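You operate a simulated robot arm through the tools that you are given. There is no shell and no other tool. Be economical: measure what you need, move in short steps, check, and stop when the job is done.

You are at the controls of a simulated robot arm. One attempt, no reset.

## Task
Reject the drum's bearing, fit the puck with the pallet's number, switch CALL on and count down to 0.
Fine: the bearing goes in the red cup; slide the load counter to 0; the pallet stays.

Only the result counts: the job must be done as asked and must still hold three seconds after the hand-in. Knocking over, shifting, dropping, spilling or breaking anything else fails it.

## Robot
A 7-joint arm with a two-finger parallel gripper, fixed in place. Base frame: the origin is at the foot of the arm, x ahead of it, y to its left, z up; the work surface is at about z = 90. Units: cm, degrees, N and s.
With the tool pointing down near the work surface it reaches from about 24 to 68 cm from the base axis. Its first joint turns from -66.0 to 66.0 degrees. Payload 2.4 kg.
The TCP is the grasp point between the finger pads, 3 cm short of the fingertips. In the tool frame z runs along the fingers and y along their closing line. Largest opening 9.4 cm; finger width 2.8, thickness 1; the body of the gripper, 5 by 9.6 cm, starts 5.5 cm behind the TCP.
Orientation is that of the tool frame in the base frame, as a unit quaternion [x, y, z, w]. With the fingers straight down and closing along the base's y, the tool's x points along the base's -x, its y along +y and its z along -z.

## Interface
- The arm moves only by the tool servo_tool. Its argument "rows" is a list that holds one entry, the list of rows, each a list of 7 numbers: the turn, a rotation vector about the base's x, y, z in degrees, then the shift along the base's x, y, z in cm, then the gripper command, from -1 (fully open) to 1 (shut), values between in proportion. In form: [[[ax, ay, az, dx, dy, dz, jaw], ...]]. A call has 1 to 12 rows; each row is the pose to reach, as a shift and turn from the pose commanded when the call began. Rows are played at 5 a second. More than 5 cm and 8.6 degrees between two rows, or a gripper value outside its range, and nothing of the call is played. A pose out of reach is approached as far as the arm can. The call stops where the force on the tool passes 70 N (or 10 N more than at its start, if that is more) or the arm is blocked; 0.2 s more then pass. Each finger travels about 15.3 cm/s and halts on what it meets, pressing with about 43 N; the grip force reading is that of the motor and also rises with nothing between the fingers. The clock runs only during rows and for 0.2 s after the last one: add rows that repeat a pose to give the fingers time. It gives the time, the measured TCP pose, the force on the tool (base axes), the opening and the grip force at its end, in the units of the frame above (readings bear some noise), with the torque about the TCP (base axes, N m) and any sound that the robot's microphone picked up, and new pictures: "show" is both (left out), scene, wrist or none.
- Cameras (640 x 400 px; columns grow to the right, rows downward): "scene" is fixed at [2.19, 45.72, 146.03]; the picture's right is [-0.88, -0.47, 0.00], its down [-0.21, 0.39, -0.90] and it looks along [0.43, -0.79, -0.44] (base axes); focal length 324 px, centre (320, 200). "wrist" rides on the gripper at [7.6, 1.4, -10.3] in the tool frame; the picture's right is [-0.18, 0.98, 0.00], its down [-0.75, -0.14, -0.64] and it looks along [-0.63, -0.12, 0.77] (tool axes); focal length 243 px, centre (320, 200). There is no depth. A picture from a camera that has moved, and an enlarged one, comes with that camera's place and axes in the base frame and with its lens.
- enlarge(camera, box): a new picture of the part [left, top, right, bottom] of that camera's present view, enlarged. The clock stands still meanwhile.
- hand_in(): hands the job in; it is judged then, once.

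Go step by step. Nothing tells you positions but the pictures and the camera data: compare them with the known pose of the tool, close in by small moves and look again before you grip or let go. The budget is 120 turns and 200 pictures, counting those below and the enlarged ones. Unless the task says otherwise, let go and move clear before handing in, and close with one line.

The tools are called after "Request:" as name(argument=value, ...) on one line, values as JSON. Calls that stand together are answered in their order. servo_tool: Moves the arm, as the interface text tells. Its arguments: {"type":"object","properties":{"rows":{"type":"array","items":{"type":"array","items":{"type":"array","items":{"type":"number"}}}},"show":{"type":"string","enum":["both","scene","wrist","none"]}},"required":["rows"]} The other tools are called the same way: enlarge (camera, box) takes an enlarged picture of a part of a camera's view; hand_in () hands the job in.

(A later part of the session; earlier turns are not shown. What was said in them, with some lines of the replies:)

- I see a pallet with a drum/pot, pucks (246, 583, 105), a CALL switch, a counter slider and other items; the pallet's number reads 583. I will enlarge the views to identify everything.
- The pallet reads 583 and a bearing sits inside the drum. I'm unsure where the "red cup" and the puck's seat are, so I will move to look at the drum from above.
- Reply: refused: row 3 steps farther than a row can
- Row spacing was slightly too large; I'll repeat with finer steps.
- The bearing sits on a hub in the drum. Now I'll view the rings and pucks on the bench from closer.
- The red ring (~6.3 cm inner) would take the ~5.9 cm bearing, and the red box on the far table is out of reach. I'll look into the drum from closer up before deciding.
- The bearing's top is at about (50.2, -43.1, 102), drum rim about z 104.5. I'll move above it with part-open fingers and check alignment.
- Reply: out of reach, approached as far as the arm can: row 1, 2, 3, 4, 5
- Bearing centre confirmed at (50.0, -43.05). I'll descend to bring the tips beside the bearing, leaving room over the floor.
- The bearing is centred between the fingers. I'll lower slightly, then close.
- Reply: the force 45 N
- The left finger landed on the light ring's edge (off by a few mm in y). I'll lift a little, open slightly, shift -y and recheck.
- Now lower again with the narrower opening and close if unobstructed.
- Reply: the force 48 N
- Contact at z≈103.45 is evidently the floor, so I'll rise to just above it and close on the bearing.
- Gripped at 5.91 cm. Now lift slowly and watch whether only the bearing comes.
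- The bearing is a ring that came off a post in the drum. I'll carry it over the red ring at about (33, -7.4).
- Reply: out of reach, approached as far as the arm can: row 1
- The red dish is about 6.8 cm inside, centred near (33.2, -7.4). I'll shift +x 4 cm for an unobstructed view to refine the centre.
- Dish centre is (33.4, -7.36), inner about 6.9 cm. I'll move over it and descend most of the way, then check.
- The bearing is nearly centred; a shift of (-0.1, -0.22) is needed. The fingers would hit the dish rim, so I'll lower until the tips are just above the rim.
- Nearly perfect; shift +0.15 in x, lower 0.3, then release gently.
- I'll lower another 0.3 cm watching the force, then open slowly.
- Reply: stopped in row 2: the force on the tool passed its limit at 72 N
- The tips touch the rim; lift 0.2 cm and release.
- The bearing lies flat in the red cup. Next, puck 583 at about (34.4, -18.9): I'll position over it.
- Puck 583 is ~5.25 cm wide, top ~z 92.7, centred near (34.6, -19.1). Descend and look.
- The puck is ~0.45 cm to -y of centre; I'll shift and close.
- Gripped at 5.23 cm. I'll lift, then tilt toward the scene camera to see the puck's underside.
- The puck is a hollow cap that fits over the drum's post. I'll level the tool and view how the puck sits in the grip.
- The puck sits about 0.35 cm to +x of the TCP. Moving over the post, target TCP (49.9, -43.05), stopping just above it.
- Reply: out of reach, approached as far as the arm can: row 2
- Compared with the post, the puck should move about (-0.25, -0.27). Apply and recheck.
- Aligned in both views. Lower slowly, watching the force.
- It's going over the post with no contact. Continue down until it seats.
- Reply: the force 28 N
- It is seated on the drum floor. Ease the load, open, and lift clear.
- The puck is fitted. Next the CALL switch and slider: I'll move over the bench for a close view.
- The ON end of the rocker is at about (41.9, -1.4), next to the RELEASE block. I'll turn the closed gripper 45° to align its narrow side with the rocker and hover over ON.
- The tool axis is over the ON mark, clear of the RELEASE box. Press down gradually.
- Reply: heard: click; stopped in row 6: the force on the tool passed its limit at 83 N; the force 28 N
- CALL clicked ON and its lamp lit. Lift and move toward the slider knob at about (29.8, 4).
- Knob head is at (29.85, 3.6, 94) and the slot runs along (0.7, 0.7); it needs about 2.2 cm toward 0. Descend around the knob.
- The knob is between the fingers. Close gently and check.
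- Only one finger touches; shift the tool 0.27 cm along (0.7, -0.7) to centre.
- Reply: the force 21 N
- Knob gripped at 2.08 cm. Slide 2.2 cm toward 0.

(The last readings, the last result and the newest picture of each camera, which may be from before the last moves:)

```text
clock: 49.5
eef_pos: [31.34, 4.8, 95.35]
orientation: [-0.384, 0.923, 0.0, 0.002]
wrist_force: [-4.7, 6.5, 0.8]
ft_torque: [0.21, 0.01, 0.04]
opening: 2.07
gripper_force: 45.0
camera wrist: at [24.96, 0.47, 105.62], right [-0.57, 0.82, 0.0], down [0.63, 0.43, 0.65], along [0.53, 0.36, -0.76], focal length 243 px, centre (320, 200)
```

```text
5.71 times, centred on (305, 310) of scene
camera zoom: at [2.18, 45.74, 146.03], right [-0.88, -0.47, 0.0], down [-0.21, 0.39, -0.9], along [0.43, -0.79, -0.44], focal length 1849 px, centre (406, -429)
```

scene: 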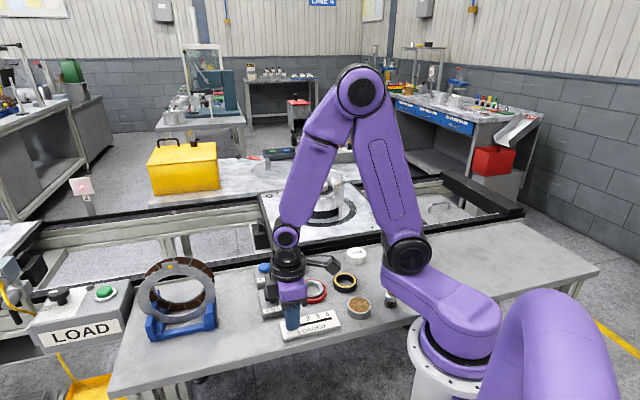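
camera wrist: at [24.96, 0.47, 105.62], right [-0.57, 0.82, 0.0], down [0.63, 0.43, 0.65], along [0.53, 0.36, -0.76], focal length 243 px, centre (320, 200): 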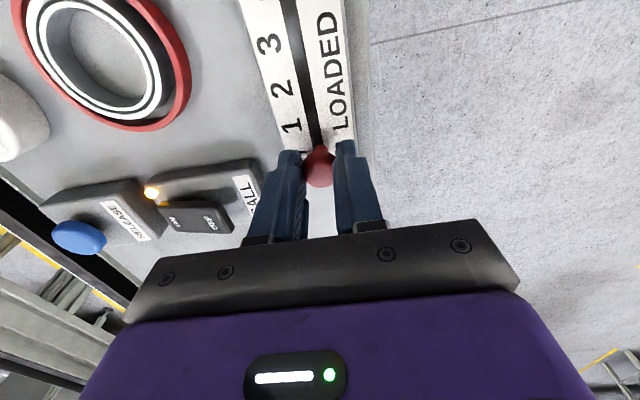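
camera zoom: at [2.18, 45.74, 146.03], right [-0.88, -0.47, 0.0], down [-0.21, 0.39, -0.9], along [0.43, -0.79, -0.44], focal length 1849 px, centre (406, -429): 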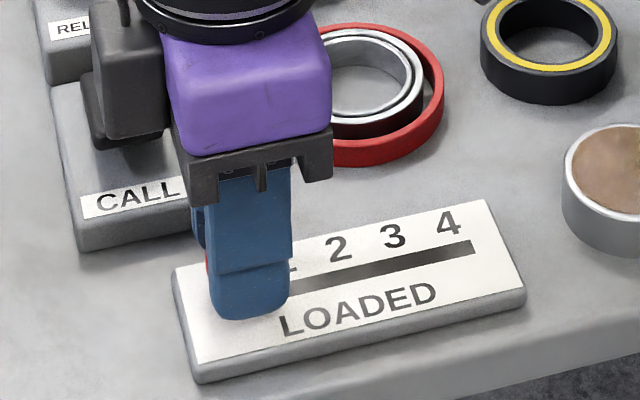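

Released view needed: open and lift to check the slider's position.

Request:
servo_tool(rows=[[[0, 0, 0, 0, 0, 0, 0.3], [0, 0, 0, 0, 0, 0, 0.0], [0, 0, 0, 0, 0, 0, 0.0], [0, 0, 0, 0, 0, 3, 0], [0, 0, 0, 0, 0, 7, 0], [0, 0, 0, 0, 0, 11, 0], [0, 0, 0, 0, 0, 11, 0]]], show="none")

Request:
enlarge(camera="wrist", box=[240, 10, 400, 150])

Request:
enlarge(camera="scene", box=[250, 255, 350, 345])

```text
clock: 51.0
eef_pos: [31.46, 4.73, 106.34]
orientation: [-0.384, 0.924, 0.001, 0.003]
wrist_force: [0.8, -0.5, -0.2]
ft_torque: [-0.02, -0.02, -0.01]
opening: 4.72
gripper_force: 0.0
```

```text
2.86 times, centred on (320, 80) of wrist
camera zoom: at [25.02, 0.48, 116.63], right [-0.56, 0.83, 0.0], down [0.63, 0.43, 0.65], along [0.53, 0.36, -0.76], focal length 693 px, centre (320, 543)
```

zoom: 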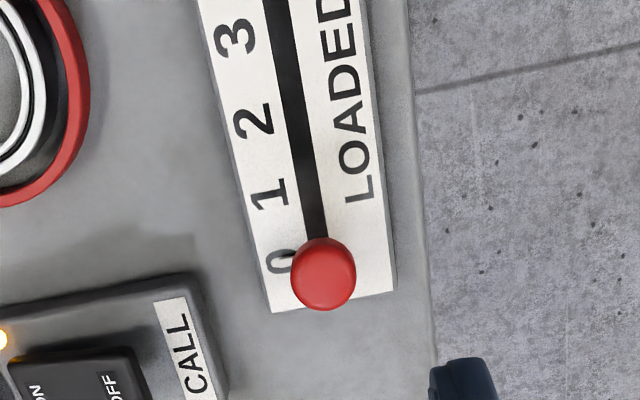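

```text
4.44 times, centred on (300, 300) of scene
camera zoom: at [2.19, 45.72, 146.03], right [-0.88, -0.47, 0.0], down [-0.21, 0.39, -0.9], along [0.43, -0.79, -0.44], focal length 1438 px, centre (409, -244)
```

zoom: 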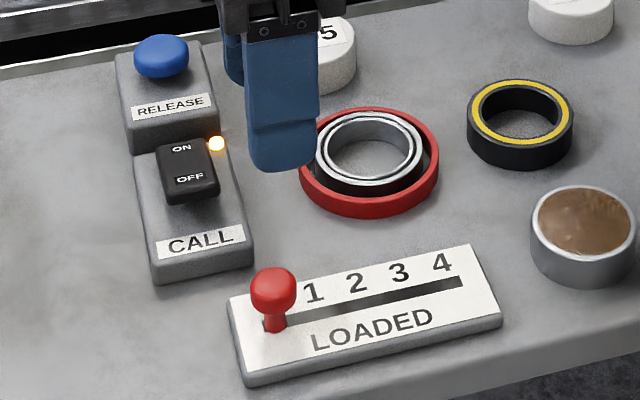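

The slider's stem now sits at 0, and the CALL lamp is on. I'll retract upward and do a final check of the scene.

Request:
servo_tool(rows=[[[0, 0, 0, 0, 0, 4, 0], [0, 0, 0, 0, -1, 8, 0], [0, 0, 0, 0, -3, 12, 0], [0, 0, 0, 0, -6, 15, 0], [0, 0, 0, 0, -9, 18, 0], [0, 0, 0, 0, -9, 18, 0]]])

Request:
enlarge(camera="scene", box=[240, 240, 420, 350])

Request:
enlarge(camera="scene", box=[240, 150, 400, 250])

```text
clock: 52.5
eef_pos: [31.6, -4.31, 124.32]
orientation: [-0.382, 0.924, 0.0, 0.002]
wrist_force: [-0.7, -0.3, 0.3]
ft_torque: [-0.01, 0.03, 0.0]
opening: 4.69
gripper_force: 0.0
camera wrist: at [25.04, -8.52, 134.58], right [-0.56, 0.83, 0.0], down [0.63, 0.43, 0.65], along [0.53, 0.36, -0.76], focal length 243 px, centre (320, 200)
```

scene: 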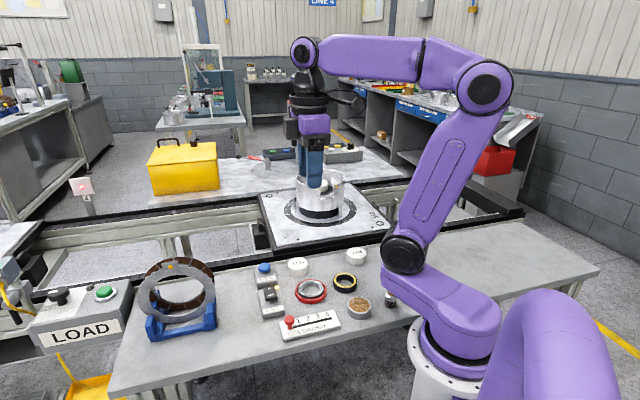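
wrist: 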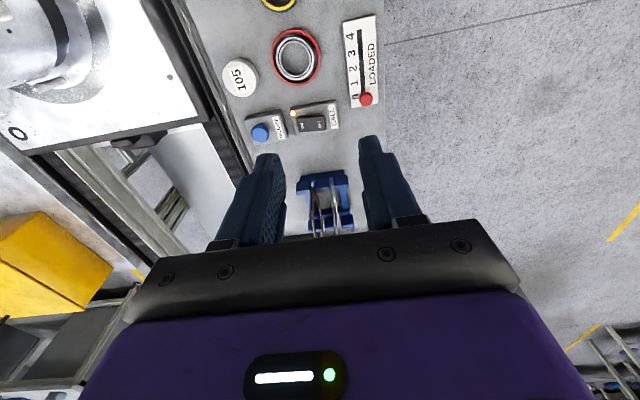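

```text
3.56 times, centred on (330, 295) of scene
camera zoom: at [2.19, 45.72, 146.03], right [-0.88, -0.47, 0.0], down [-0.21, 0.39, -0.9], along [0.43, -0.79, -0.44], focal length 1150 px, centre (284, -138)
```

zoom: 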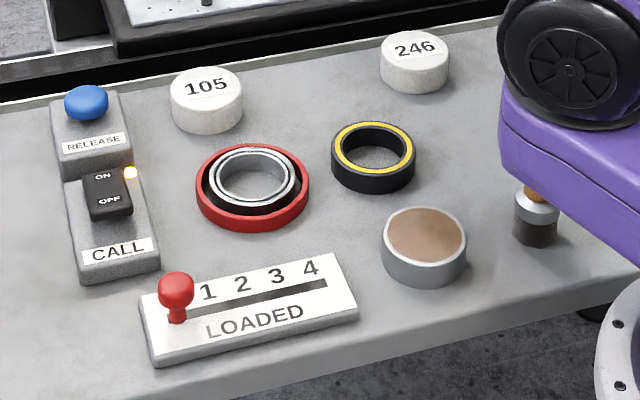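

```text
4.00 times, centred on (320, 200) of scene
camera zoom: at [2.19, 45.72, 146.03], right [-0.88, -0.47, 0.0], down [-0.21, 0.39, -0.9], along [0.43, -0.79, -0.44], focal length 1294 px, centre (320, 200)
```

zoom: 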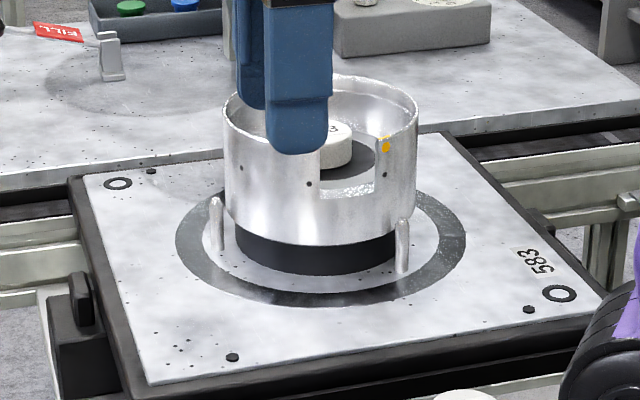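

Everything is in place: bearing in the red cup, puck 583 in the drum, CALL on, counter at 0, pallet unmoved. Handing in.

Request:
hand_in()

```text
The job is handed in.
```

The job is handed in: the drum's bearing is in the red cup, puck 583 is on the drum's post, CALL is on with its lamp lit, the load counter is at 0 and the pallet has not moved.
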